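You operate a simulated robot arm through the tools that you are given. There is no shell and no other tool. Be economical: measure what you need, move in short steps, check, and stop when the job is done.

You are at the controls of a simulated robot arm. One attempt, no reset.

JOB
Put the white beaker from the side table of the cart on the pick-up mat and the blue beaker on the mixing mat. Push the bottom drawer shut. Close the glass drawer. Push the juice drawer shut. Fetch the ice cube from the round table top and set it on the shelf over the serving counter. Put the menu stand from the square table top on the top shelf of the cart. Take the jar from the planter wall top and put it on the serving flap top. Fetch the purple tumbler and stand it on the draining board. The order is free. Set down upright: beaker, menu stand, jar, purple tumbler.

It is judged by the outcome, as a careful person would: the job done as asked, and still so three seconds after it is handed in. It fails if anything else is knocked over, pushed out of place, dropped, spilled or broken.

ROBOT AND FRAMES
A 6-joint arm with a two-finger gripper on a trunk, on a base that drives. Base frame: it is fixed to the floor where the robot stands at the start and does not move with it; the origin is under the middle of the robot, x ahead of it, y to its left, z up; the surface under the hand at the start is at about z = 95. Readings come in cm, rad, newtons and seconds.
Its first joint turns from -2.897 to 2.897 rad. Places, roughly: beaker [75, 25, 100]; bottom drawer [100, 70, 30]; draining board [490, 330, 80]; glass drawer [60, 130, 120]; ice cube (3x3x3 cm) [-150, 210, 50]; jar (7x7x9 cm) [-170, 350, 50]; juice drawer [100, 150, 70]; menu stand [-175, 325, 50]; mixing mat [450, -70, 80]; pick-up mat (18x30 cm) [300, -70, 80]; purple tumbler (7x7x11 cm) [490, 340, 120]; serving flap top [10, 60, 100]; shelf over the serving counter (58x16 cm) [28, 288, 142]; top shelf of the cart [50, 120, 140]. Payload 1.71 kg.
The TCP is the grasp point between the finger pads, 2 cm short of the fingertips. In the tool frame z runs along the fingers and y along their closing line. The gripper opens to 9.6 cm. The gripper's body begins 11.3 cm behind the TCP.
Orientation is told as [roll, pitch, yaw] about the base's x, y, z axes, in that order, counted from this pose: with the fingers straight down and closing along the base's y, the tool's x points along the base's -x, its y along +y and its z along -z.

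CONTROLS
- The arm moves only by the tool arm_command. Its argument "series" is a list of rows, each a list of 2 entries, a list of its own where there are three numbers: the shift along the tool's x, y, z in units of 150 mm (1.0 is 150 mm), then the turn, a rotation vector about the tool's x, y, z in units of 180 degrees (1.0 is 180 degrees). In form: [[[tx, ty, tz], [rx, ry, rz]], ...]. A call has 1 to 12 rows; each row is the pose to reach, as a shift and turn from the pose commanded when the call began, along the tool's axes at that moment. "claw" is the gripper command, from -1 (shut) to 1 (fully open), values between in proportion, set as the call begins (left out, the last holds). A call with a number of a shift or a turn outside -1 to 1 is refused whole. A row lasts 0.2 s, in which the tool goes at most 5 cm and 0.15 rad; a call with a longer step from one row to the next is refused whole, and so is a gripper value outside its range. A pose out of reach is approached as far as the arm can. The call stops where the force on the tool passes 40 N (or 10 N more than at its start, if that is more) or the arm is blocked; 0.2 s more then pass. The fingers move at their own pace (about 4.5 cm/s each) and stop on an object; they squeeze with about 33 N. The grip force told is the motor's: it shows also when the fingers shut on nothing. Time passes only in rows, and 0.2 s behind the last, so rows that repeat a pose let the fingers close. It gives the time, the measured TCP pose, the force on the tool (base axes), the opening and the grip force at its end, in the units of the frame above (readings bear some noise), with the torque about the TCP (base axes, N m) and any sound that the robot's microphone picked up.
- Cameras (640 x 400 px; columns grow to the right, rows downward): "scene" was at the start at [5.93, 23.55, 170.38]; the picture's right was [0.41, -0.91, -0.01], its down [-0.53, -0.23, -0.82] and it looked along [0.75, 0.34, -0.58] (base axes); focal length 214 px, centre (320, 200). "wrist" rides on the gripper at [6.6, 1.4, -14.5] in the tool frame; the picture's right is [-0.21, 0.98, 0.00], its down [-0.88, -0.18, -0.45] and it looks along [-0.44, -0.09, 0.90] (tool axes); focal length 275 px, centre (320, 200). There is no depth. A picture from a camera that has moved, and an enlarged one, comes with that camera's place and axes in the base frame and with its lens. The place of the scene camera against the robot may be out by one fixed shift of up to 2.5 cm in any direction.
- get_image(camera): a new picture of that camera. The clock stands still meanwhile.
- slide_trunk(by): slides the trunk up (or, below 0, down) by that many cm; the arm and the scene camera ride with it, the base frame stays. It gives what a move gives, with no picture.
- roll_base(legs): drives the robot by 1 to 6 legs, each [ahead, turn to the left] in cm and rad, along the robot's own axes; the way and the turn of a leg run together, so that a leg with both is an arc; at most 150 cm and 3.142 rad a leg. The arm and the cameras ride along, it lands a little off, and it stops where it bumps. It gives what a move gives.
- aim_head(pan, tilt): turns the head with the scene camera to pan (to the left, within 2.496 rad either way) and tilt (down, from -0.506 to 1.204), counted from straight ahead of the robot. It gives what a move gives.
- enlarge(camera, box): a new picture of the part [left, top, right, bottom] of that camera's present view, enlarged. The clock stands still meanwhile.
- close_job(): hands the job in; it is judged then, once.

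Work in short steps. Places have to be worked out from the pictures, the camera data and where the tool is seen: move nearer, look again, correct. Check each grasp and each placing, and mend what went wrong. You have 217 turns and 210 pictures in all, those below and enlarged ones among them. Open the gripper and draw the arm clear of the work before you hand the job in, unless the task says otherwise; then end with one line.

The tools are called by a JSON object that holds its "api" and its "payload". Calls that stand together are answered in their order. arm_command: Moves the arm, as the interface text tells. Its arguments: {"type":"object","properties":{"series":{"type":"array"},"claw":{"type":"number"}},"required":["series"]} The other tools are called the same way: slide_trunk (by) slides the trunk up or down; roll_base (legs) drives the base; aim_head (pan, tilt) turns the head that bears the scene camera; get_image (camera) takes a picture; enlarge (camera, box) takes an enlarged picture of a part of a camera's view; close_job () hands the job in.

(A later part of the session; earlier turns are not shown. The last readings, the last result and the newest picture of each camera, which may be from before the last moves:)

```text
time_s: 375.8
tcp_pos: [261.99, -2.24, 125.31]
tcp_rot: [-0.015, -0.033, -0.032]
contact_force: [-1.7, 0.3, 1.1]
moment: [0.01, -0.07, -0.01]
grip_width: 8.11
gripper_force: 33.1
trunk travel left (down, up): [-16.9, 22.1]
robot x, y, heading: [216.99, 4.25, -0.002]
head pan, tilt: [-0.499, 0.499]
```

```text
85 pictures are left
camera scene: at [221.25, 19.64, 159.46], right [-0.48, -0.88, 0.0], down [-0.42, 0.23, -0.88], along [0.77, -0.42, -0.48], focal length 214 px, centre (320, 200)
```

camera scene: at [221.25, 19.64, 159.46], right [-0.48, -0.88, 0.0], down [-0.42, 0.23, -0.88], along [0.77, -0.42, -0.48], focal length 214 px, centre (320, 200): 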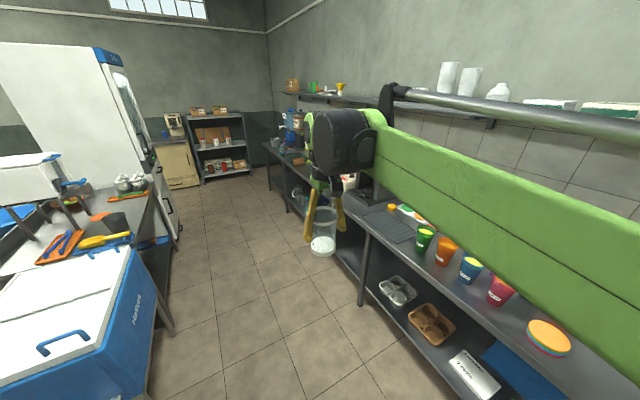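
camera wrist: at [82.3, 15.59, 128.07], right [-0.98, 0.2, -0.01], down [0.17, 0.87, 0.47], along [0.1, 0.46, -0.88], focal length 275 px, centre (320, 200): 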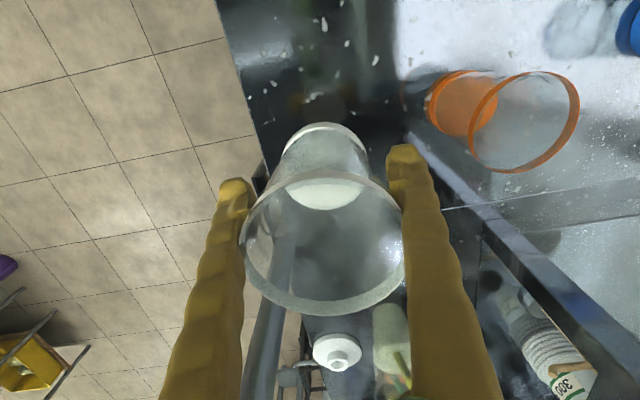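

The dark mat lies at ≈(298, -72). I drive on to x≈298 and turn right to face the counter.

{"api": "roll_base", "payload": {"legs": [[81, 0], [0, -1.571]]}}

{"api": "aim_head", "payload": {"pan": -0.2, "tilt": 0.75}}

{"api": "get_image", "payload": {"camera": "scene"}}

{"api": "get_image", "payload": {"camera": "wrist"}}

```text
time_s: 387.5
tcp_pos: [291.94, -40.09, 125.47]
tcp_rot: [-0.015, -0.038, -1.619]
contact_force: [0.2, 1.1, -1.1]
moment: [-0.04, -0.01, -0.01]
grip_width: 8.11
gripper_force: 32.9
trunk travel left (down, up): [-16.9, 22.1]
robot x, y, heading: [298.65, 3.62, -1.589]
head pan, tilt: [-0.499, 0.499]
```

```text
time_s: 388.3
tcp_pos: [291.87, -38.26, 126.22]
tcp_rot: [-0.017, -0.053, -1.619]
contact_force: [1.2, 0.0, -0.6]
moment: [0.02, -0.01, -0.03]
grip_width: 8.1
gripper_force: 32.8
trunk travel left (down, up): [-16.9, 22.1]
robot x, y, heading: [298.99, 3.65, -1.59]
head pan, tilt: [-0.201, 0.75]
```

```text
84 pictures are left
camera scene: at [316.47, -1.08, 157.34], right [-0.98, 0.22, 0.0], down [0.15, 0.66, -0.74], along [-0.16, -0.72, -0.67], focal length 214 px, centre (320, 200)
```

scene: 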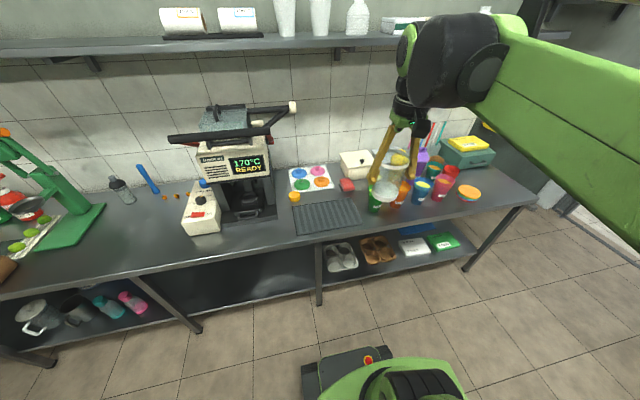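

```text
83 pictures are left
camera wrist: at [293.97, -31.03, 140.28], right [0.97, -0.25, 0.0], down [-0.22, -0.84, 0.49], along [-0.13, -0.48, -0.87], focal length 275 px, centre (320, 200)
```

wrist: 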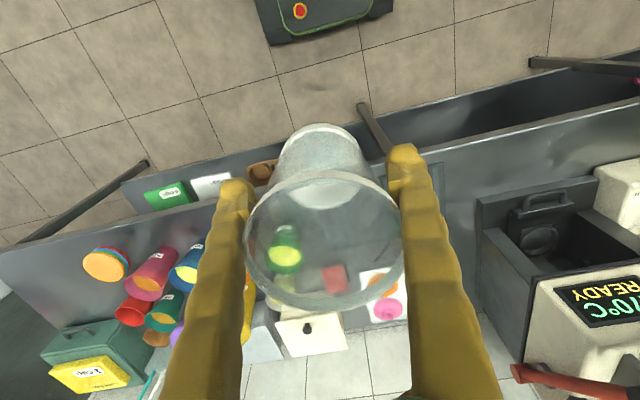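

Mat centre ≈(298, -70). I move the beaker above it.

{"api": "arm_command", "payload": {"series": [[[-0.28, 0.1, 0], [0, 0, 0]], [[-0.56, 0.2, 0], [0, 0, 0]], [[-0.84, 0.3, 0], [0, 0, 0]]]}}

{"api": "arm_command", "payload": {"series": [[[-0.28, 0.08, 0.05], [0, 0, 0]], [[-0.56, 0.16, 0.1], [0, 0, 0]], [[-0.84, 0.22, 0.2], [0, 0, 0]], [[-1, 0.22, 0.45], [0, 0, 0]]]}}

{"api": "arm_command", "payload": {"series": [[[-0.2, 0, 0.2], [0, 0, 0]], [[-0.2, 0, 0.5], [0, 0, 0]], [[-0.2, 0, 0.75], [0, 0, 0]]]}}

{"api": "get_image", "payload": {"camera": "scene"}}

{"api": "get_image", "payload": {"camera": "wrist"}}

```text
time_s: 389.1
tcp_pos: [295.77, -51.12, 126.82]
tcp_rot: [-0.015, -0.053, -1.62]
contact_force: [-0.2, 0.7, 0.1]
moment: [-0.11, -0.01, 0.01]
grip_width: 8.1
gripper_force: 32.3
trunk travel left (down, up): [-16.9, 22.1]
robot x, y, heading: [298.94, 3.87, -1.587]
head pan, tilt: [-0.201, 0.75]
```

```text
time_s: 390.1
tcp_pos: [298.2, -66.61, 120.71]
tcp_rot: [-0.016, -0.052, -1.619]
contact_force: [-0.6, -0.1, -1.5]
moment: [-0.03, -0.01, 0.02]
grip_width: 8.11
gripper_force: 32.4
trunk travel left (down, up): [-16.9, 22.1]
robot x, y, heading: [298.56, 3.84, -1.59]
head pan, tilt: [-0.201, 0.75]
```

```text
time_s: 390.9
tcp_pos: [297.86, -69.92, 109.55]
tcp_rot: [-0.016, -0.052, -1.617]
contact_force: [0.8, -0.3, 0.1]
moment: [0.01, -0.03, 0.01]
grip_width: 8.09
gripper_force: 33.5
trunk travel left (down, up): [-16.9, 22.1]
robot x, y, heading: [299.07, 3.39, -1.588]
head pan, tilt: [-0.201, 0.75]
```

```text
82 pictures are left
camera scene: at [316.42, -5.38, 157.18], right [-0.98, 0.22, 0.0], down [0.15, 0.68, -0.72], along [-0.16, -0.7, -0.69], focal length 214 px, centre (320, 200)
```

scene: 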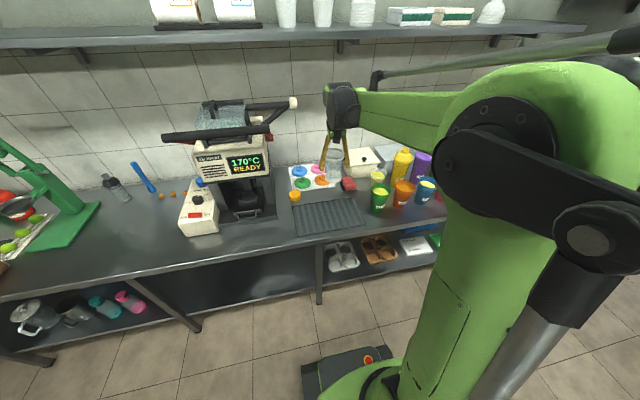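

```text
81 pictures are left
camera wrist: at [299.89, -62.77, 123.69], right [0.97, -0.25, 0.0], down [-0.22, -0.84, 0.49], along [-0.13, -0.48, -0.87], focal length 275 px, centre (320, 200)
```

wrist: 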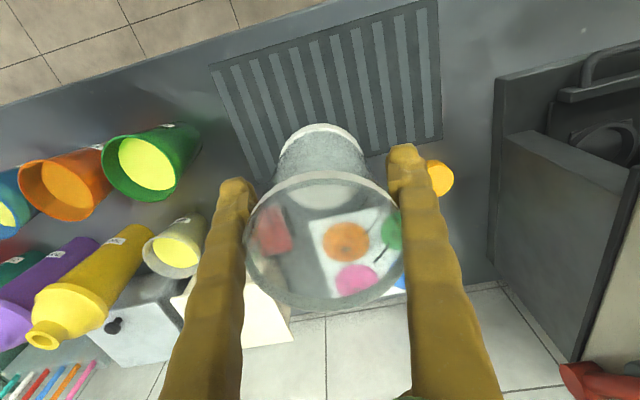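

The mat spans x 284–315, y -62…-80; the beaker is over its middle. I level and lower.

{"api": "arm_command", "payload": {"series": [[[0, 0.04, 0.3], [0, 0.009, 0]], [[0, 0.08, 0.6], [0, 0.009, 0]], [[0, 0.08, 0.9], [0, 0.009, 0]], [[0, 0.08, 1], [0, 0.009, 0]]]}}

{"api": "arm_command", "payload": {"series": [[[0, 0, 0.1], [0, 0, 0]], [[0, 0, 0.2], [0, 0, 0]], [[0, 0, 0.28], [0, 0, 0]]]}}

{"api": "enlarge", "payload": {"camera": "scene", "box": [270, 130, 400, 250]}}

```text
time_s: 391.9
tcp_pos: [298.87, -70.82, 94.62]
tcp_rot: [-0.015, -0.025, -1.619]
contact_force: [-0.4, 0.6, -0.1]
moment: [0.04, 0.01, 0.02]
grip_width: 8.1
gripper_force: 33.0
trunk travel left (down, up): [-16.9, 22.1]
robot x, y, heading: [298.78, 3.43, -1.589]
head pan, tilt: [-0.201, 0.75]
```

```text
time_s: 392.7
tcp_pos: [298.89, -71.09, 90.38]
tcp_rot: [-0.016, -0.024, -1.62]
contact_force: [0.4, 0.3, -0.4]
moment: [0.01, 0.03, -0.01]
grip_width: 8.11
gripper_force: 32.9
trunk travel left (down, up): [-16.9, 22.1]
robot x, y, heading: [298.59, 3.6, -1.589]
head pan, tilt: [-0.201, 0.75]
```

```text
3.33 times, centred on (335, 190) of scene
camera zoom: at [316.41, -5.41, 157.18], right [-0.98, 0.22, 0.0], down [0.15, 0.68, -0.72], along [-0.16, -0.7, -0.69], focal length 715 px, centre (270, 233)
```

zoom: 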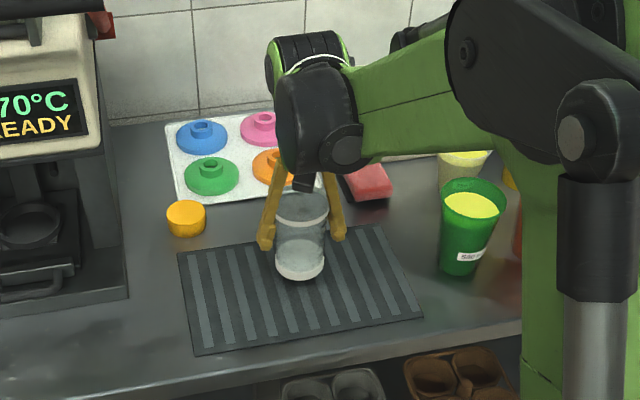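

{"api": "arm_command", "payload": {"series": [[[0, 0, 0.07], [0, 0, 0]], [[0, 0, 0.13], [0, 0, 0]]]}}

{"api": "arm_command", "payload": {"series": [[[0, 0, 0.03], [0, 0, 0]], [[0, 0, 0.05], [0, 0, 0]]]}}

{"api": "enlarge", "payload": {"camera": "scene", "box": [305, 180, 365, 230]}}

```text
time_s: 393.3
tcp_pos: [298.82, -71.13, 88.42]
tcp_rot: [-0.014, -0.024, -1.619]
contact_force: [0.7, 0.4, -0.7]
moment: [0.0, -0.01, 0.01]
grip_width: 8.09
gripper_force: 32.9
trunk travel left (down, up): [-16.9, 22.1]
robot x, y, heading: [298.69, 3.48, -1.59]
head pan, tilt: [-0.201, 0.75]
```

```text
time_s: 393.9
tcp_pos: [298.84, -70.98, 87.67]
tcp_rot: [-0.016, -0.024, -1.621]
contact_force: [0.2, -0.8, 2.5]
moment: [-0.09, -0.11, 0.01]
grip_width: 8.08
gripper_force: 33.4
trunk travel left (down, up): [-16.9, 22.1]
robot x, y, heading: [298.74, 3.45, -1.592]
head pan, tilt: [-0.201, 0.75]
```

```text
8.00 times, centred on (335, 205) of scene
camera zoom: at [316.41, -5.39, 157.19], right [-0.98, 0.22, 0.0], down [0.15, 0.68, -0.72], along [-0.16, -0.7, -0.69], focal length 1716 px, centre (200, 160)
```

zoom: 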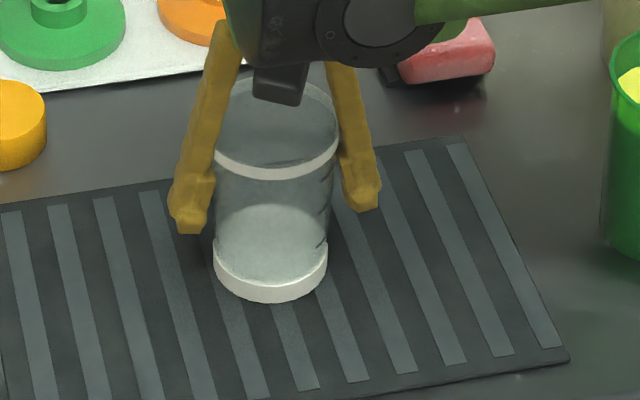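

Contact reached (force turned positive). Release and lift straight up.

{"api": "arm_command", "payload": {"series": [[[0, 0, 0.012], [0, 0, 0]], [[0, 0, 0.012], [0, 0, 0]]]}}

{"api": "arm_command", "payload": {"series": [[[0, 0, 0], [0, 0, 0]], [[0, 0, 0], [0, 0, 0]], [[0, 0, 0], [0, 0, 0]]], "claw": 1}}

{"api": "arm_command", "payload": {"series": [[[0, 0, -0.2], [0, 0, 0]], [[0, 0, -0.5], [0, 0, 0]], [[0, 0, -0.8], [0, 0, 0]], [[0, 0, -1], [0, 0, 0]]]}}

{"api": "arm_command", "payload": {"series": [[[0, 0, -0.3], [0, 0, 0]], [[0.1, 0, -0.6], [0, 0, 0]], [[0.4, 0, -0.7], [0, 0, 0]], [[0.7, 0, -0.8], [0, 0, 0]], [[1, 0, -0.8], [0, 0, 0]]]}}

{"api": "get_image", "payload": {"camera": "scene"}}

```text
time_s: 394.5
tcp_pos: [298.76, -70.91, 87.71]
tcp_rot: [-0.017, -0.026, -1.621]
contact_force: [2.3, -0.2, 21.4]
moment: [-0.54, -0.7, 0.06]
grip_width: 8.13
gripper_force: 32.8
trunk travel left (down, up): [-16.9, 22.1]
robot x, y, heading: [298.93, 3.22, -1.585]
head pan, tilt: [-0.201, 0.75]
```

```text
time_s: 395.3
tcp_pos: [298.78, -71.11, 87.51]
tcp_rot: [-0.015, -0.024, -1.621]
contact_force: [0.1, -0.3, 0.7]
moment: [-0.01, -0.02, 0.01]
grip_width: 9.61
gripper_force: 0.0
trunk travel left (down, up): [-16.9, 22.1]
robot x, y, heading: [298.79, 3.65, -1.589]
head pan, tilt: [-0.201, 0.75]
```

```text
time_s: 396.3
tcp_pos: [298.91, -70.74, 102.89]
tcp_rot: [-0.015, -0.026, -1.619]
contact_force: [-0.5, -1.1, 1.0]
moment: [0.02, -0.04, 0.01]
grip_width: 9.58
gripper_force: 0.1
trunk travel left (down, up): [-16.9, 22.1]
robot x, y, heading: [299.34, 3.37, -1.588]
head pan, tilt: [-0.201, 0.75]
```

```text
time_s: 397.5
tcp_pos: [300.12, -55.25, 114.33]
tcp_rot: [-0.017, -0.025, -1.62]
contact_force: [-0.7, -0.9, -0.8]
moment: [-0.05, 0.0, 0.01]
grip_width: 9.59
gripper_force: 0.1
trunk travel left (down, up): [-16.9, 22.1]
robot x, y, heading: [298.96, 3.32, -1.585]
head pan, tilt: [-0.201, 0.75]
```

```text
78 pictures are left
camera scene: at [316.41, -5.31, 157.19], right [-0.98, 0.22, 0.0], down [0.15, 0.68, -0.72], along [-0.16, -0.7, -0.69], focal length 214 px, centre (320, 200)
```

scene: 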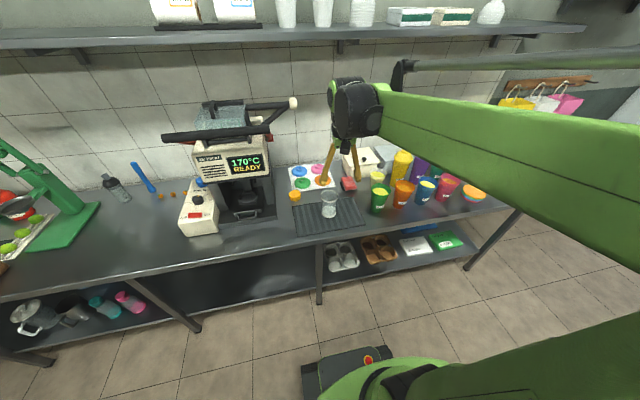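

White beaker stands on the mat. Next the tumbler: I tuck the arm and drive round the island toward the sink corner.

{"api": "arm_command", "payload": {"series": [[[0.28, 0, -0.1], [0, 0, 0]], [[0.56, 0, -0.2], [0, 0, 0]], [[0.8, 0, -0.3], [0, 0, 0]]], "claw": 0.5}}

{"api": "roll_base", "payload": {"legs": [[0, -1.552], [60, 0], [0, -1.571]]}}

{"api": "aim_head", "payload": {"pan": -0.3, "tilt": 0.35}}

{"api": "get_image", "payload": {"camera": "scene"}}

```text
time_s: 398.3
tcp_pos: [300.57, -43.29, 118.41]
tcp_rot: [-0.016, -0.025, -1.62]
contact_force: [0.9, -0.1, -0.3]
moment: [0.0, -0.02, 0.0]
grip_width: 7.2
gripper_force: 0.0
trunk travel left (down, up): [-16.9, 22.1]
robot x, y, heading: [298.81, 3.52, -1.582]
head pan, tilt: [-0.201, 0.75]
```

```text
time_s: 414.4
tcp_pos: [234.31, 48.55, 118.37]
tcp_rot: [-0.015, -0.024, 1.572]
contact_force: [0.3, 0.3, 0.4]
moment: [0.02, -0.02, 0.0]
grip_width: 7.22
gripper_force: 0.2
trunk travel left (down, up): [-16.9, 22.1]
robot x, y, heading: [237.85, 1.67, 1.603]
head pan, tilt: [-0.201, 0.75]
```

```text
time_s: 415.3
tcp_pos: [234.36, 47.78, 118.72]
tcp_rot: [-0.014, -0.03, 1.572]
contact_force: [-0.5, -0.5, 0.8]
moment: [0.12, 0.04, 0.04]
grip_width: 7.21
gripper_force: 0.0
trunk travel left (down, up): [-16.9, 22.1]
robot x, y, heading: [238.14, 1.58, 1.601]
head pan, tilt: [-0.3, 0.351]
```

```text
77 pictures are left
camera scene: at [217.73, 7.15, 160.79], right [0.96, -0.26, 0.0], down [-0.09, -0.34, -0.94], along [0.25, 0.9, -0.35], focal length 214 px, centre (320, 200)
```

scene: 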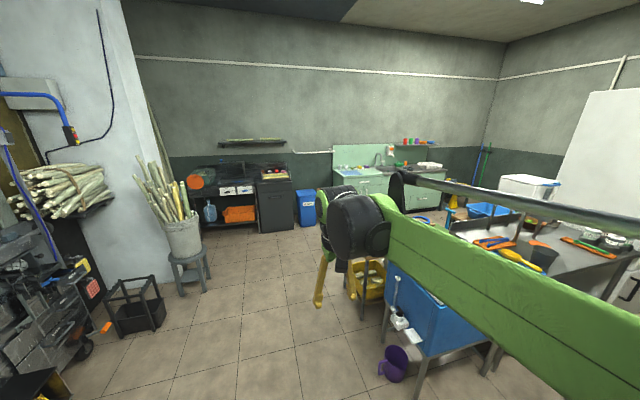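

Corridor is clear. Drive north 245 cm and turn toward the sink.

{"api": "roll_base", "payload": {"legs": [[150, 0], [95, 0], [0, -1.58], [120, 0]]}}

{"api": "aim_head", "payload": {"pan": 0.3, "tilt": 0.35}}

{"api": "get_image", "payload": {"camera": "scene"}}

```text
time_s: 445.6
tcp_pos: [399.51, 242.3, 119.05]
tcp_rot: [-0.016, -0.038, -0.071]
contact_force: [0.3, 0.0, -1.1]
moment: [0.02, -0.02, 0.01]
grip_width: 7.22
gripper_force: 0.1
trunk travel left (down, up): [-16.9, 22.1]
robot x, y, heading: [354.11, 242.11, -0.04]
head pan, tilt: [-0.3, 0.351]
```

```text
time_s: 446.6
tcp_pos: [398.42, 242.38, 119.43]
tcp_rot: [-0.014, -0.049, -0.071]
contact_force: [-0.1, 0.4, 0.5]
moment: [0.0, -0.04, -0.01]
grip_width: 7.19
gripper_force: 0.1
trunk travel left (down, up): [-16.9, 22.1]
robot x, y, heading: [354.46, 242.23, -0.04]
head pan, tilt: [0.3, 0.351]
```

```text
76 pictures are left
camera scene: at [358.55, 264.47, 160.88], right [0.26, -0.97, 0.0], down [-0.33, -0.09, -0.94], along [0.91, 0.24, -0.34], focal length 214 px, centre (320, 200)
```

scene: 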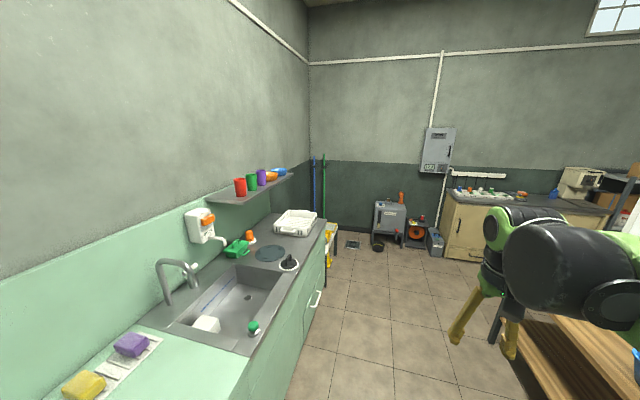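

The purple tumbler is on the wall shelf at ≈(490, 342); the counter front is at y≈289. I drive to (490, 255) and face the wall.

{"api": "roll_base", "payload": {"legs": [[0, 0.13], [136, 0], [0, 1.48]]}}

{"api": "slide_trunk", "payload": {"by": 18}}

{"api": "aim_head", "payload": {"pan": -0.2, "tilt": 0.6}}

{"api": "get_image", "payload": {"camera": "scene"}}

{"api": "get_image", "payload": {"camera": "wrist"}}

```text
time_s: 462.2
tcp_pos: [487.35, 298.25, 119.72]
tcp_rot: [-0.015, -0.055, 1.544]
contact_force: [-0.4, 0.4, -1.0]
moment: [-0.04, 0.01, -0.03]
grip_width: 7.22
gripper_force: 0.0
trunk travel left (down, up): [-16.9, 22.1]
robot x, y, heading: [490.21, 254.69, 1.582]
head pan, tilt: [0.3, 0.351]
```

```text
time_s: 464.2
tcp_pos: [487.31, 297.17, 138.04]
tcp_rot: [-0.013, -0.064, 1.545]
contact_force: [1.3, -0.8, 0.4]
moment: [-0.03, 0.01, 0.01]
grip_width: 7.2
gripper_force: 0.1
trunk travel left (down, up): [-34.9, 4.1]
robot x, y, heading: [490.46, 254.49, 1.579]
head pan, tilt: [0.3, 0.351]
```

```text
time_s: 465.2
tcp_pos: [487.36, 295.88, 138.36]
tcp_rot: [-0.015, -0.07, 1.544]
contact_force: [-0.2, 1.6, -1.2]
moment: [-0.1, 0.01, 0.0]
grip_width: 7.23
gripper_force: 0.0
trunk travel left (down, up): [-34.9, 4.1]
robot x, y, heading: [490.01, 254.21, 1.576]
head pan, tilt: [-0.201, 0.6]
```

```text
75 pictures are left
camera scene: at [468.93, 256.64, 176.65], right [0.98, -0.19, 0.0], down [-0.11, -0.54, -0.83], along [0.16, 0.82, -0.55], focal length 214 px, centre (320, 200)
```

scene: 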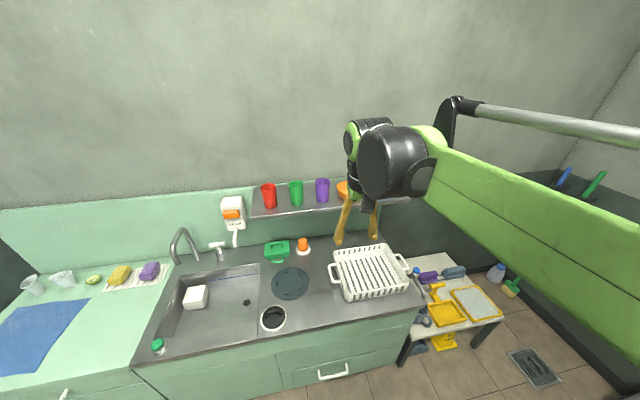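

```text
74 pictures are left
camera wrist: at [485.68, 288.25, 152.47], right [-0.97, 0.23, 0.0], down [0.2, 0.84, 0.51], along [0.12, 0.5, -0.86], focal length 275 px, centre (320, 200)
```

wrist: 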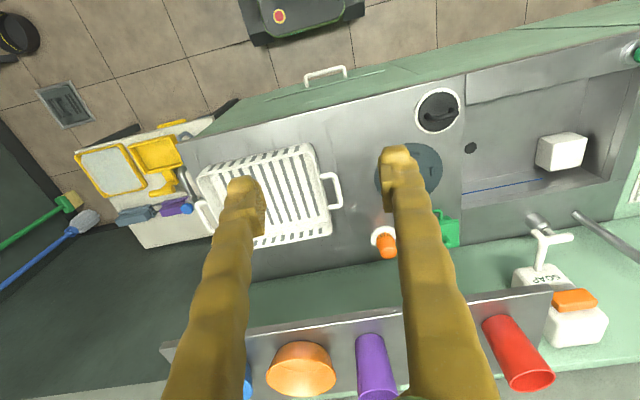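

{"api": "enlarge", "payload": {"camera": "scene", "box": [230, 225, 430, 345]}}

{"api": "enlarge", "payload": {"camera": "wrist", "box": [150, 80, 480, 290]}}

```text
3.20 times, centred on (330, 285) of scene
camera zoom: at [468.93, 256.64, 176.65], right [0.98, -0.19, 0.0], down [-0.11, -0.54, -0.83], along [0.16, 0.82, -0.55], focal length 686 px, centre (288, -72)
```

zoom: 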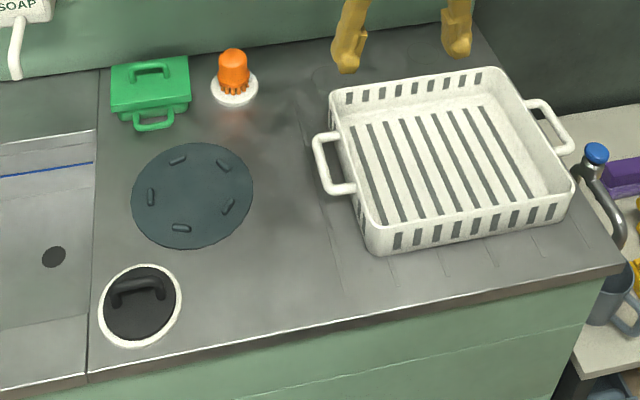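

```text
1.90 times, centred on (315, 185) of wrist
camera zoom: at [485.68, 288.25, 152.47], right [-0.97, 0.23, 0.0], down [0.2, 0.84, 0.51], along [0.12, 0.5, -0.86], focal length 524 px, centre (330, 229)
```

zoom: 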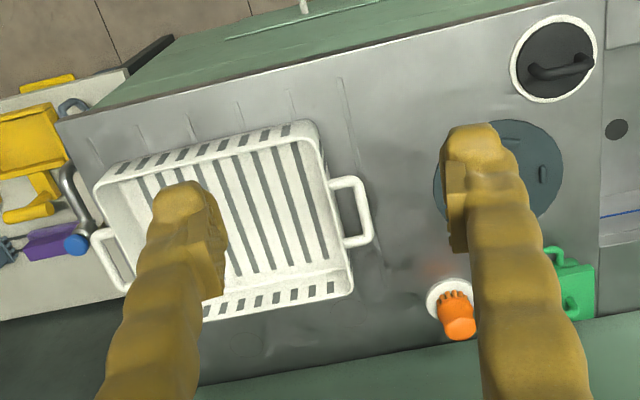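

The grooves in the steel show the drainer is the sink's right-hand surface (rack sits on it); free spot ≈(481, 314). First the tumbler at ≈(488, 341): move over it.

{"api": "arm_command", "payload": {"series": [[[-0.3, 0, -0.1], [0, 0, 0]], [[-0.6, 0, -0.2], [0, 0, 0]], [[-0.9, 0, -0.2], [0, 0, 0]]], "claw": 1}}

{"api": "arm_command", "payload": {"series": [[[-0.3, 0, 0], [0, 0, 0]], [[-0.6, 0, 0], [0, 0, 0]], [[-0.9, 0, 0], [0, 0, 0]]]}}

{"api": "get_image", "payload": {"camera": "wrist"}}

```text
time_s: 466.0
tcp_pos: [487.59, 309.34, 142.18]
tcp_rot: [-0.013, -0.071, 1.546]
contact_force: [0.0, -0.5, 0.5]
moment: [0.04, 0.02, 0.02]
grip_width: 9.59
gripper_force: 0.0
trunk travel left (down, up): [-34.9, 4.1]
robot x, y, heading: [490.03, 254.86, 1.573]
head pan, tilt: [-0.201, 0.6]
```

```text
time_s: 466.8
tcp_pos: [487.96, 323.16, 142.95]
tcp_rot: [-0.015, -0.068, 1.545]
contact_force: [-0.3, -0.1, 0.3]
moment: [0.06, 0.01, 0.0]
grip_width: 9.58
gripper_force: 0.0
trunk travel left (down, up): [-34.9, 4.1]
robot x, y, heading: [490.24, 254.85, 1.58]
head pan, tilt: [-0.201, 0.6]
```

```text
71 pictures are left
camera wrist: at [486.17, 315.68, 157.05], right [-0.97, 0.23, 0.0], down [0.2, 0.84, 0.51], along [0.12, 0.49, -0.86], focal length 275 px, centre (320, 200)
```

wrist: 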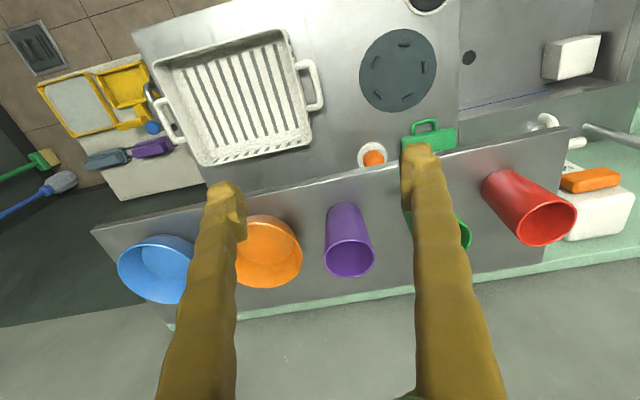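

Tumbler axis (488.4, 339.5), z 120.4–131.4. Bowl gap is ~2.8 cm, so I narrow the opening to 8.4 cm and move over.

{"api": "arm_command", "payload": {"series": [[[-0.3, 0, 0], [0, 0, 0]], [[-0.6, 0, 0], [0, 0, 0]], [[-0.9, 0.01, 0.1], [0, 0, 0]], [[-1, 0.01, 0.3], [0, 0, 0]]], "claw": 0.75}}

{"api": "get_image", "payload": {"camera": "wrist"}}

```text
time_s: 467.8
tcp_pos: [488.39, 338.63, 139.42]
tcp_rot: [-0.014, -0.065, 1.547]
contact_force: [0.0, -0.1, -0.2]
moment: [-0.04, 0.01, 0.01]
grip_width: 8.41
gripper_force: 0.1
trunk travel left (down, up): [-34.9, 4.1]
robot x, y, heading: [489.65, 254.77, 1.579]
head pan, tilt: [-0.201, 0.6]
```

```text
70 pictures are left
camera wrist: at [486.64, 331.17, 153.54], right [-0.97, 0.23, 0.0], down [0.2, 0.84, 0.5], along [0.12, 0.49, -0.86], focal length 275 px, centre (320, 200)
```

wrist: 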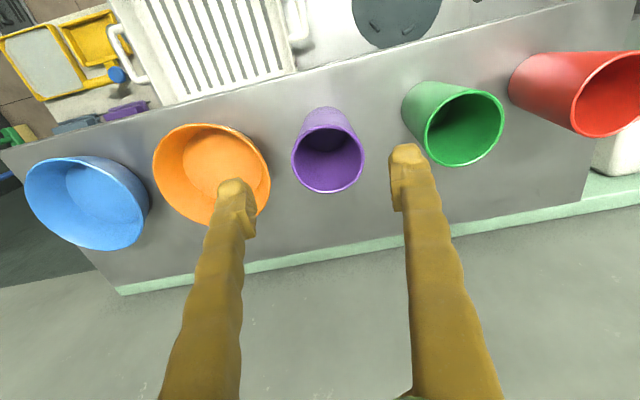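

{"api": "arm_command", "payload": {"series": [[[0, 0.02, 0.3], [0, 0, 0]], [[0.01, 0.02, 0.6], [0, 0, 0]], [[0.02, 0.02, 0.9], [0, 0, 0]]]}}

{"api": "get_image", "payload": {"camera": "wrist"}}

```text
time_s: 468.6
tcp_pos: [488.21, 339.31, 125.9]
tcp_rot: [-0.014, -0.068, 1.545]
contact_force: [-0.7, -0.7, -0.2]
moment: [0.02, 0.02, 0.01]
grip_width: 8.39
gripper_force: 0.1
trunk travel left (down, up): [-34.9, 4.1]
robot x, y, heading: [489.62, 254.78, 1.578]
head pan, tilt: [-0.201, 0.6]
```

```text
69 pictures are left
camera wrist: at [486.51, 331.8, 140.0], right [-0.97, 0.23, 0.0], down [0.2, 0.84, 0.51], along [0.12, 0.49, -0.86], focal length 275 px, centre (320, 200)
```

wrist: 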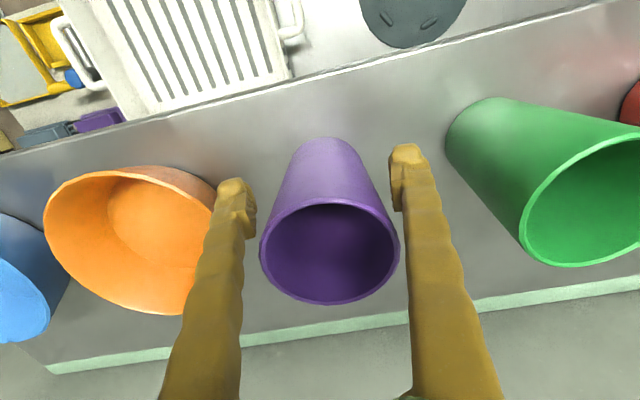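

Fingers straddle the tumbler cleanly. Close and lift.

{"api": "arm_command", "payload": {"series": [[[0, 0, 0], [0, 0, 0]], [[0, 0, 0], [0, 0, 0]], [[0, 0, 0], [0, 0, 0]], [[0, 0, 0], [0, 0, 0]]], "claw": -1}}

{"api": "arm_command", "payload": {"series": [[[0, 0, -0.2], [0, 0, 0]], [[0, 0, -0.5], [0, 0, 0]], [[0, 0, -0.8], [0, 0, 0]], [[0.1, 0, -1], [0, 0, 0]]]}}

{"api": "arm_command", "payload": {"series": [[[0.3, 0.1, -0.1], [0, 0, 0]], [[0.6, 0.2, -0.1], [0, 0, 0]], [[0.9, 0.3, -0.1], [0, 0, 0]]]}}

{"api": "arm_command", "payload": {"series": [[[0.3, 0.06, 0], [0, 0, 0]], [[0.6, 0.12, 0], [0, 0, 0]], [[0.8, 0.18, 0.1], [0, 0, 0]], [[0.8, 0.18, 0.4], [0, 0, 0]], [[0.8, 0.18, 0.7], [0, 0, 0]], [[0.8, 0.18, 1], [0, 0, 0]]]}}

{"api": "get_image", "payload": {"camera": "wrist"}}

```text
time_s: 469.6
tcp_pos: [488.17, 339.2, 126.02]
tcp_rot: [-0.015, -0.068, 1.542]
contact_force: [0.3, 0.3, 0.2]
moment: [0.03, -0.01, -0.02]
grip_width: 6.71
gripper_force: 32.6
trunk travel left (down, up): [-34.9, 4.1]
robot x, y, heading: [490.14, 254.92, 1.581]
head pan, tilt: [-0.201, 0.6]
```

```text
time_s: 470.6
tcp_pos: [488.02, 336.66, 141.17]
tcp_rot: [-0.014, -0.069, 1.543]
contact_force: [-0.1, -0.3, -0.4]
moment: [-0.01, 0.0, 0.0]
grip_width: 6.69
gripper_force: 33.1
trunk travel left (down, up): [-34.9, 4.1]
robot x, y, heading: [489.57, 254.93, 1.574]
head pan, tilt: [-0.201, 0.6]
```

```text
time_s: 471.4
tcp_pos: [483.06, 323.15, 141.46]
tcp_rot: [-0.015, -0.069, 1.547]
contact_force: [-1.0, -0.3, -0.1]
moment: [0.02, 0.02, 0.02]
grip_width: 6.66
gripper_force: 33.3
trunk travel left (down, up): [-34.9, 4.1]
robot x, y, heading: [489.71, 254.51, 1.575]
head pan, tilt: [-0.201, 0.6]
```

```text
time_s: 472.8
tcp_pos: [480.23, 312.35, 125.53]
tcp_rot: [-0.015, -0.067, 1.546]
contact_force: [-0.3, -0.7, 0.6]
moment: [0.07, 0.01, -0.03]
grip_width: 6.62
gripper_force: 32.8
trunk travel left (down, up): [-34.9, 4.1]
robot x, y, heading: [489.67, 254.82, 1.582]
head pan, tilt: [-0.201, 0.6]
```

```text
68 pictures are left
camera wrist: at [478.6, 304.73, 139.59], right [-0.97, 0.23, 0.0], down [0.2, 0.84, 0.51], along [0.12, 0.49, -0.86], focal length 275 px, centre (320, 200)
```

wrist: 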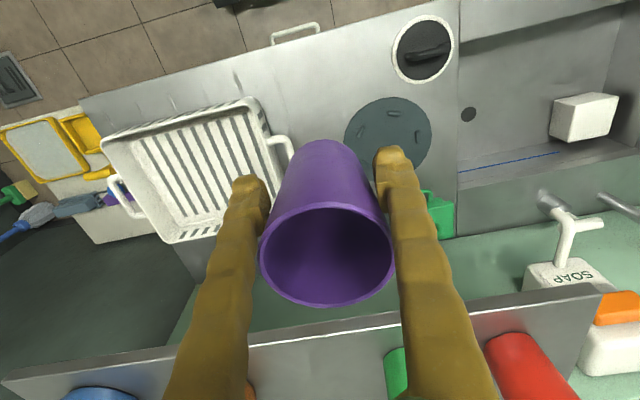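

Free spot (482.5, 312) between disc, lid and rack. Lower the tumbler there.

{"api": "arm_command", "payload": {"series": [[[0.03, -0.05, 0.3], [0, 0, 0]], [[0.06, -0.1, 0.6], [0, 0, 0]], [[0.08, -0.15, 0.9], [0, 0, 0]], [[0.08, -0.15, 1], [0, 0, 0]]]}}

{"api": "arm_command", "payload": {"series": [[[0.02, 0, 0.3], [0, 0, 0]], [[0.05, 0, 0.6], [0, 0, 0]], [[0.08, 0, 0.9], [0, 0, 0]], [[0.08, 0, 1], [0, 0, 0]]]}}

{"api": "arm_command", "payload": {"series": [[[0, 0, 0.2], [0, 0.012, 0]], [[0, 0, 0.35], [0, 0.012, 0]]]}}

{"api": "get_image", "payload": {"camera": "wrist"}}

{"api": "enlarge", "payload": {"camera": "scene", "box": [240, 200, 420, 320]}}

```text
time_s: 473.8
tcp_pos: [482.7, 312.07, 110.47]
tcp_rot: [-0.016, -0.069, 1.547]
contact_force: [0.9, 0.2, -2.1]
moment: [-0.04, 0.01, -0.05]
grip_width: 6.6
gripper_force: 33.2
trunk travel left (down, up): [-34.9, 4.1]
robot x, y, heading: [490.12, 254.55, 1.582]
head pan, tilt: [-0.201, 0.6]
```

```text
time_s: 474.8
tcp_pos: [482.92, 311.96, 95.46]
tcp_rot: [-0.014, -0.067, 1.544]
contact_force: [-1.0, 0.4, -1.1]
moment: [0.0, 0.04, 0.0]
grip_width: 6.55
gripper_force: 33.7
trunk travel left (down, up): [-34.9, 4.1]
robot x, y, heading: [489.84, 254.82, 1.578]
head pan, tilt: [-0.201, 0.6]
```

```text
time_s: 475.4
tcp_pos: [482.85, 312.41, 90.07]
tcp_rot: [-0.013, -0.03, 1.543]
contact_force: [0.0, -0.2, -0.3]
moment: [-0.04, 0.01, -0.03]
grip_width: 6.52
gripper_force: 33.1
trunk travel left (down, up): [-34.9, 4.1]
robot x, y, heading: [490.02, 254.97, 1.578]
head pan, tilt: [-0.201, 0.6]
```

```text
67 pictures are left
camera wrist: at [481.22, 305.41, 104.36], right [-0.97, 0.23, -0.01], down [0.2, 0.86, 0.47], along [0.12, 0.46, -0.88], focal length 275 px, centre (320, 200)
```

wrist: 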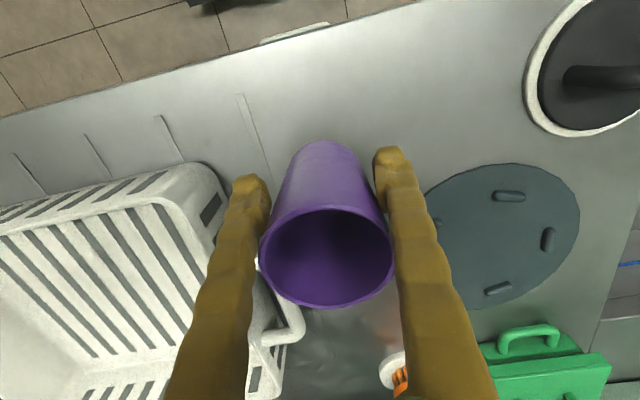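

```text
3.33 times, centred on (330, 260) of scene
camera zoom: at [468.89, 262.14, 176.45], right [0.98, -0.19, 0.0], down [-0.11, -0.57, -0.82], along [0.16, 0.8, -0.58], focal length 715 px, centre (287, 0)
```

zoom: 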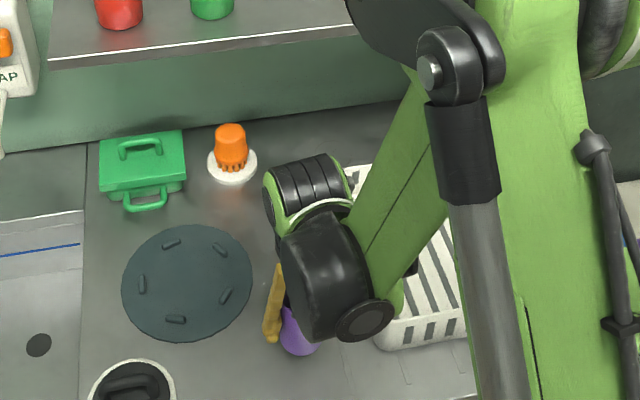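

The left finger is close to the rack's rim; I shift 2 cm left and 3 cm toward me before lowering.

{"api": "arm_command", "payload": {"series": [[[0.05, 0.12, -0.05], [0, 0, 0]], [[0.2, 0.14, -0.05], [0, 0, 0]], [[0.2, 0.14, 0.1], [0, 0, 0]], [[0.2, 0.14, 0.2], [0, 0, 0]]]}}

{"api": "arm_command", "payload": {"series": [[[0, 0, 0.03], [0, 0, 0]], [[0, 0, 0.05], [0, 0, 0]]]}}

{"api": "get_image", "payload": {"camera": "wrist"}}

```text
time_s: 476.4
tcp_pos: [480.86, 309.43, 87.16]
tcp_rot: [-0.014, -0.029, 1.545]
contact_force: [0.5, 0.3, -0.7]
moment: [-0.05, 0.03, -0.01]
grip_width: 6.51
gripper_force: 32.4
trunk travel left (down, up): [-34.9, 4.1]
robot x, y, heading: [489.81, 254.66, 1.574]
head pan, tilt: [-0.201, 0.6]
```

```text
time_s: 477.0
tcp_pos: [480.91, 309.53, 86.97]
tcp_rot: [-0.014, -0.028, 1.544]
contact_force: [0.2, 0.4, 0.1]
moment: [-0.05, -0.02, -0.03]
grip_width: 6.49
gripper_force: 33.6
out of reach, approached as far as the arm can: row 1, 2
trunk travel left (down, up): [-34.9, 4.1]
robot x, y, heading: [490.14, 254.78, 1.576]
head pan, tilt: [-0.201, 0.6]
```

```text
65 pictures are left
camera wrist: at [479.22, 302.66, 101.26], right [-0.97, 0.23, -0.01], down [0.2, 0.86, 0.47], along [0.12, 0.46, -0.88], focal length 275 px, centre (320, 200)
```

wrist: 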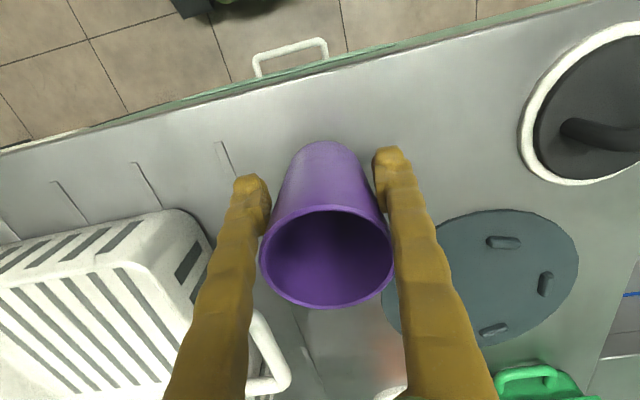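

Arm limit reached; I use the trunk for the last centimetre.

{"api": "slide_trunk", "payload": {"by": -0.7}}

{"api": "slide_trunk", "payload": {"by": -0.5}}

{"api": "enlarge", "payload": {"camera": "wrist", "box": [220, 110, 420, 310]}}

```text
time_s: 477.5
tcp_pos: [480.87, 309.53, 86.2]
tcp_rot: [-0.014, -0.029, 1.544]
contact_force: [0.6, 0.2, 0.0]
moment: [-0.04, 0.0, 0.03]
grip_width: 6.48
gripper_force: 32.3
trunk travel left (down, up): [-34.2, 4.8]
robot x, y, heading: [490.13, 254.98, 1.584]
head pan, tilt: [-0.201, 0.6]
```

```text
time_s: 478.1
tcp_pos: [480.94, 309.43, 85.91]
tcp_rot: [-0.013, -0.029, 1.543]
contact_force: [0.2, -11.3, 30.8]
moment: [0.67, -0.1, -0.06]
grip_width: 6.41
gripper_force: 32.7
trunk travel left (down, up): [-33.7, 5.3]
robot x, y, heading: [489.79, 254.5, 1.577]
head pan, tilt: [-0.201, 0.6]
```

```text
2.00 times, centred on (320, 210) of wrist
camera zoom: at [479.24, 302.46, 100.2], right [-0.97, 0.23, -0.01], down [0.2, 0.86, 0.47], along [0.12, 0.46, -0.88], focal length 551 px, centre (320, 180)
```

zoom: 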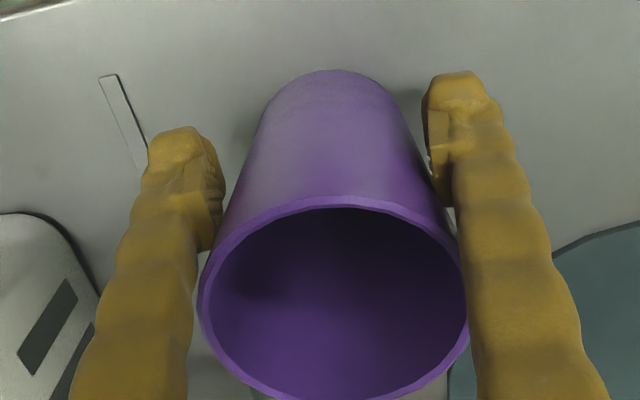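

Firm contact. Release and lift.

{"api": "arm_command", "payload": {"series": [[[0, 0, 0], [0, 0, 0]], [[0, 0, 0], [0, 0, 0]], [[0, 0, 0], [0, 0, 0]]], "claw": 0.7}}

{"api": "arm_command", "payload": {"series": [[[0, 0, -0.2], [0, 0, 0]], [[0, 0, -0.5], [0, 0, 0]], [[0, 0, -0.8], [0, 0, 0]], [[0, 0, -1], [0, 0, 0]]]}}

{"api": "arm_command", "payload": {"series": [[[0.1, 0, -0.3], [0, 0, 0]], [[0.3, 0, -0.5], [0, 0, 0]], [[0.5, 0, -0.7], [0, 0, 0]], [[0.7, 0, -0.9], [0, 0, 0]]]}}

{"api": "get_image", "payload": {"camera": "wrist"}}

```text
time_s: 478.9
tcp_pos: [481.02, 309.63, 85.69]
tcp_rot: [-0.014, -0.028, 1.545]
contact_force: [0.4, -0.3, 0.7]
moment: [0.0, 0.0, -0.03]
grip_width: 8.15
gripper_force: 0.1
trunk travel left (down, up): [-33.7, 5.3]
robot x, y, heading: [489.43, 254.78, 1.573]
head pan, tilt: [-0.201, 0.6]
```

```text
time_s: 479.9
tcp_pos: [480.74, 309.24, 100.85]
tcp_rot: [-0.016, -0.029, 1.545]
contact_force: [0.4, 0.0, 0.0]
moment: [0.01, 0.01, -0.02]
grip_width: 8.15
gripper_force: 0.1
trunk travel left (down, up): [-33.7, 5.3]
robot x, y, heading: [490.04, 254.54, 1.579]
head pan, tilt: [-0.201, 0.6]
```

```text
time_s: 480.9
tcp_pos: [480.13, 298.22, 113.92]
tcp_rot: [-0.014, -0.032, 1.546]
contact_force: [0.0, -0.4, 0.1]
moment: [0.04, 0.0, 0.01]
grip_width: 8.13
gripper_force: 0.0
trunk travel left (down, up): [-33.7, 5.3]
robot x, y, heading: [490.04, 254.78, 1.578]
head pan, tilt: [-0.201, 0.6]
```

```text
63 pictures are left
camera wrist: at [478.4, 291.28, 128.26], right [-0.97, 0.23, -0.01], down [0.2, 0.86, 0.47], along [0.12, 0.46, -0.88], focal length 275 px, centre (320, 200)
```

wrist: 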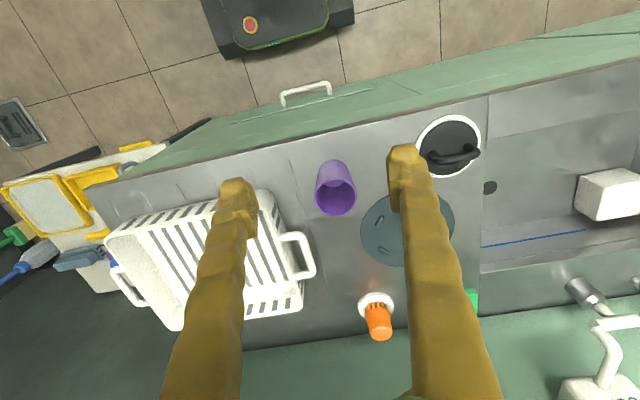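

Tumbler stands on the drainer. Now back to the cart's inner side for the drawers.

{"api": "arm_command", "payload": {"series": [[[0, 0, -0.3], [0, 0, 0]], [[0, 0, -0.5], [0, 0, 0]]], "claw": -1}}

{"api": "roll_base", "payload": {"legs": [[0, 1.565], [150, 0], [100, 0], [0, 1.57], [100, 0], [0, -1.57]]}}

{"api": "aim_head", "payload": {"pan": 0.0, "tilt": 0.5}}

{"api": "get_image", "payload": {"camera": "scene"}}

```text
time_s: 481.5
tcp_pos: [480.21, 298.5, 121.4]
tcp_rot: [-0.014, -0.028, 1.545]
contact_force: [-0.5, 0.0, 0.0]
moment: [0.04, -0.04, 0.03]
grip_width: 2.89
gripper_force: 0.1
trunk travel left (down, up): [-33.7, 5.3]
robot x, y, heading: [489.9, 254.85, 1.577]
head pan, tilt: [-0.201, 0.6]
```

```text
time_s: 506.9
tcp_pos: [213.34, 233.07, 122.64]
tcp_rot: [-0.015, -0.063, -2.541]
contact_force: [0.5, 1.5, 0.4]
moment: [-0.12, 0.06, 0.04]
grip_width: 0.0
gripper_force: 29.5
trunk travel left (down, up): [-33.7, 5.3]
robot x, y, heading: [239.83, 263.45, -2.57]
head pan, tilt: [-0.201, 0.6]
stopped in leg 4: the robot was blocked; the commanded pose is now the measured one
```

```text
time_s: 507.7
tcp_pos: [212.64, 232.43, 122.41]
tcp_rot: [-0.014, -0.058, -2.541]
contact_force: [-0.6, -0.6, -0.1]
moment: [0.0, 0.0, 0.01]
grip_width: 0.0
gripper_force: 29.3
trunk travel left (down, up): [-33.7, 5.3]
robot x, y, heading: [239.75, 263.77, -2.574]
head pan, tilt: [0.0, 0.499]
```

```text
62 pictures are left
camera scene: at [241.7, 240.24, 176.15], right [-0.54, 0.84, 0.0], down [0.42, 0.27, -0.87], along [-0.73, -0.47, -0.49], focal length 214 px, centre (320, 200)
```

scene: 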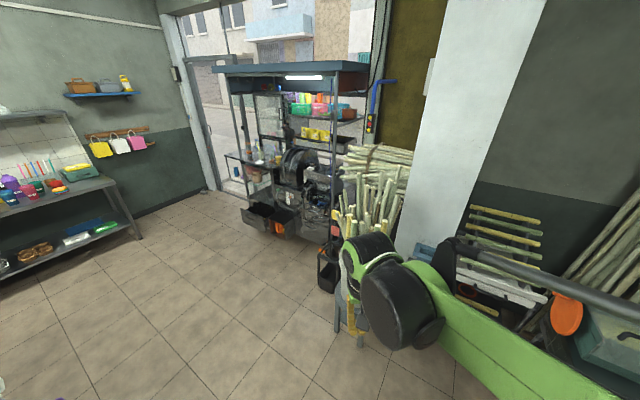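

I can see the cart's inner side. The turn was interrupted; I try to finish it.

{"api": "roll_base", "payload": {"legs": [[0, 0.5], [40, 0]]}}

{"api": "enlarge", "payload": {"camera": "scene", "box": [200, 40, 420, 300]}}

```text
time_s: 508.4
tcp_pos: [215.92, 235.04, 123.48]
tcp_rot: [-0.013, -0.09, -2.54]
contact_force: [0.9, 0.7, 0.2]
moment: [-0.07, 0.05, 0.01]
grip_width: 0.0
gripper_force: 29.3
trunk travel left (down, up): [-33.7, 5.3]
robot x, y, heading: [239.69, 263.73, -2.575]
head pan, tilt: [0.0, 0.499]
stopped in leg 1: the robot was blocked; the commanded pose is now the measured one
```

```text
1.54 times, centred on (310, 170) of scene
camera zoom: at [242.42, 240.89, 176.22], right [-0.54, 0.84, 0.0], down [0.41, 0.26, -0.87], along [-0.74, -0.47, -0.49], focal length 330 px, centre (335, 246)
```

zoom: 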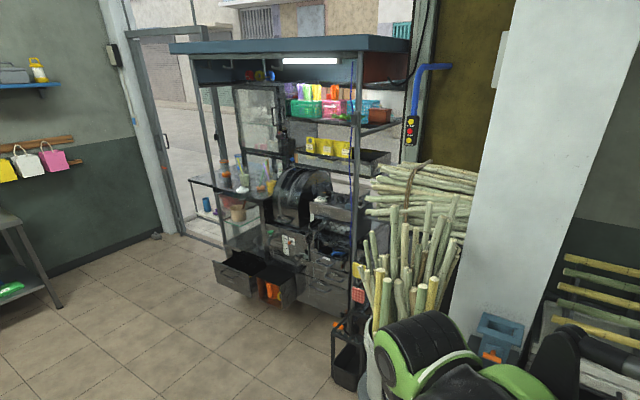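

The rear corner touches the black fridge to the north; I pull forward 18 cm first, then turn.

{"api": "roll_base", "payload": {"legs": [[18, 0], [0, 1.0], [85, 0], [0, -1.571]]}}

{"api": "aim_head", "payload": {"pan": 0.1, "tilt": 0.5}}

{"api": "get_image", "payload": {"camera": "scene"}}

```text
time_s: 525.7
tcp_pos: [188.64, 158.28, 123.89]
tcp_rot: [-0.016, -0.102, -3.134]
contact_force: [1.0, 0.0, -0.9]
moment: [-0.02, 0.1, 0.0]
grip_width: 0.0
gripper_force: 29.6
trunk travel left (down, up): [-33.7, 5.3]
robot x, y, heading: [223.5, 168.86, 3.11]
head pan, tilt: [0.0, 0.499]
```

```text
time_s: 526.3
tcp_pos: [187.07, 158.46, 123.4]
tcp_rot: [-0.014, -0.086, -3.135]
contact_force: [0.5, -0.1, 0.0]
moment: [-0.01, 0.05, 0.0]
grip_width: 0.02
gripper_force: 29.2
trunk travel left (down, up): [-33.7, 5.3]
robot x, y, heading: [223.6, 169.02, 3.116]
head pan, tilt: [0.099, 0.499]
```

```text
60 pictures are left
camera scene: at [213.68, 146.25, 176.23], right [-0.07, 1.0, 0.0], down [0.48, 0.03, -0.87], along [-0.87, -0.06, -0.48], focal length 214 px, centre (320, 200)
```

scene: 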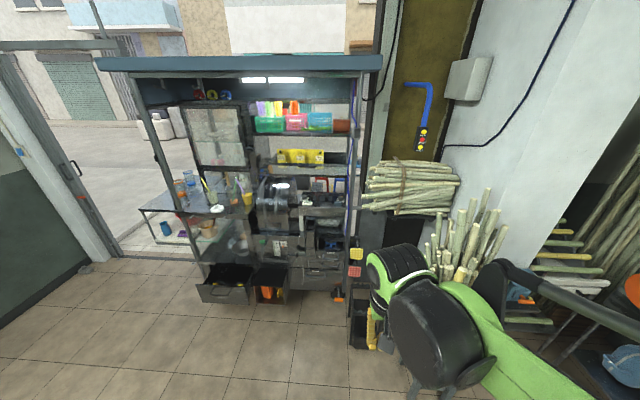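

{"api": "enlarge", "payload": {"camera": "scene", "box": [170, 80, 370, 200]}}

{"api": "enlarge", "payload": {"camera": "scene", "box": [170, 190, 370, 310]}}

```text
3.20 times, centred on (270, 140) of scene
camera zoom: at [213.68, 146.25, 176.23], right [-0.07, 1.0, 0.0], down [0.48, 0.03, -0.87], along [-0.87, -0.06, -0.48], focal length 686 px, centre (480, 392)
```

zoom: 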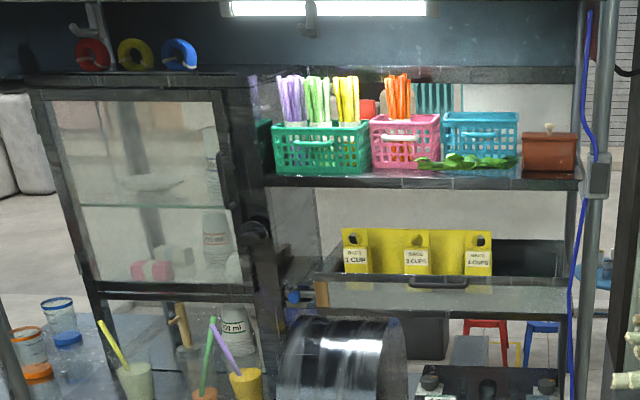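

```text
3.20 times, centred on (270, 250) of scene
camera zoom: at [213.68, 146.25, 176.23], right [-0.07, 1.0, 0.0], down [0.48, 0.03, -0.87], along [-0.87, -0.06, -0.48], focal length 686 px, centre (480, 40)
```

zoom: 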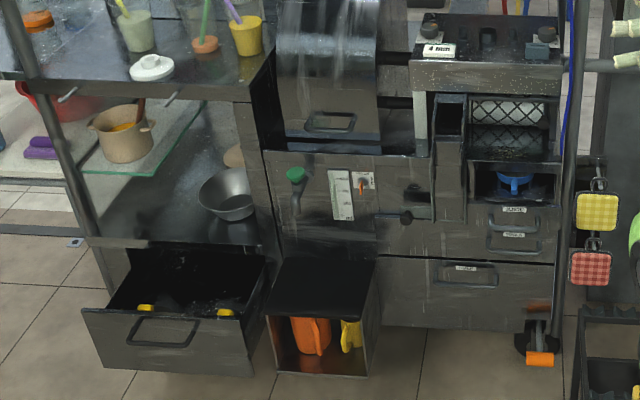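

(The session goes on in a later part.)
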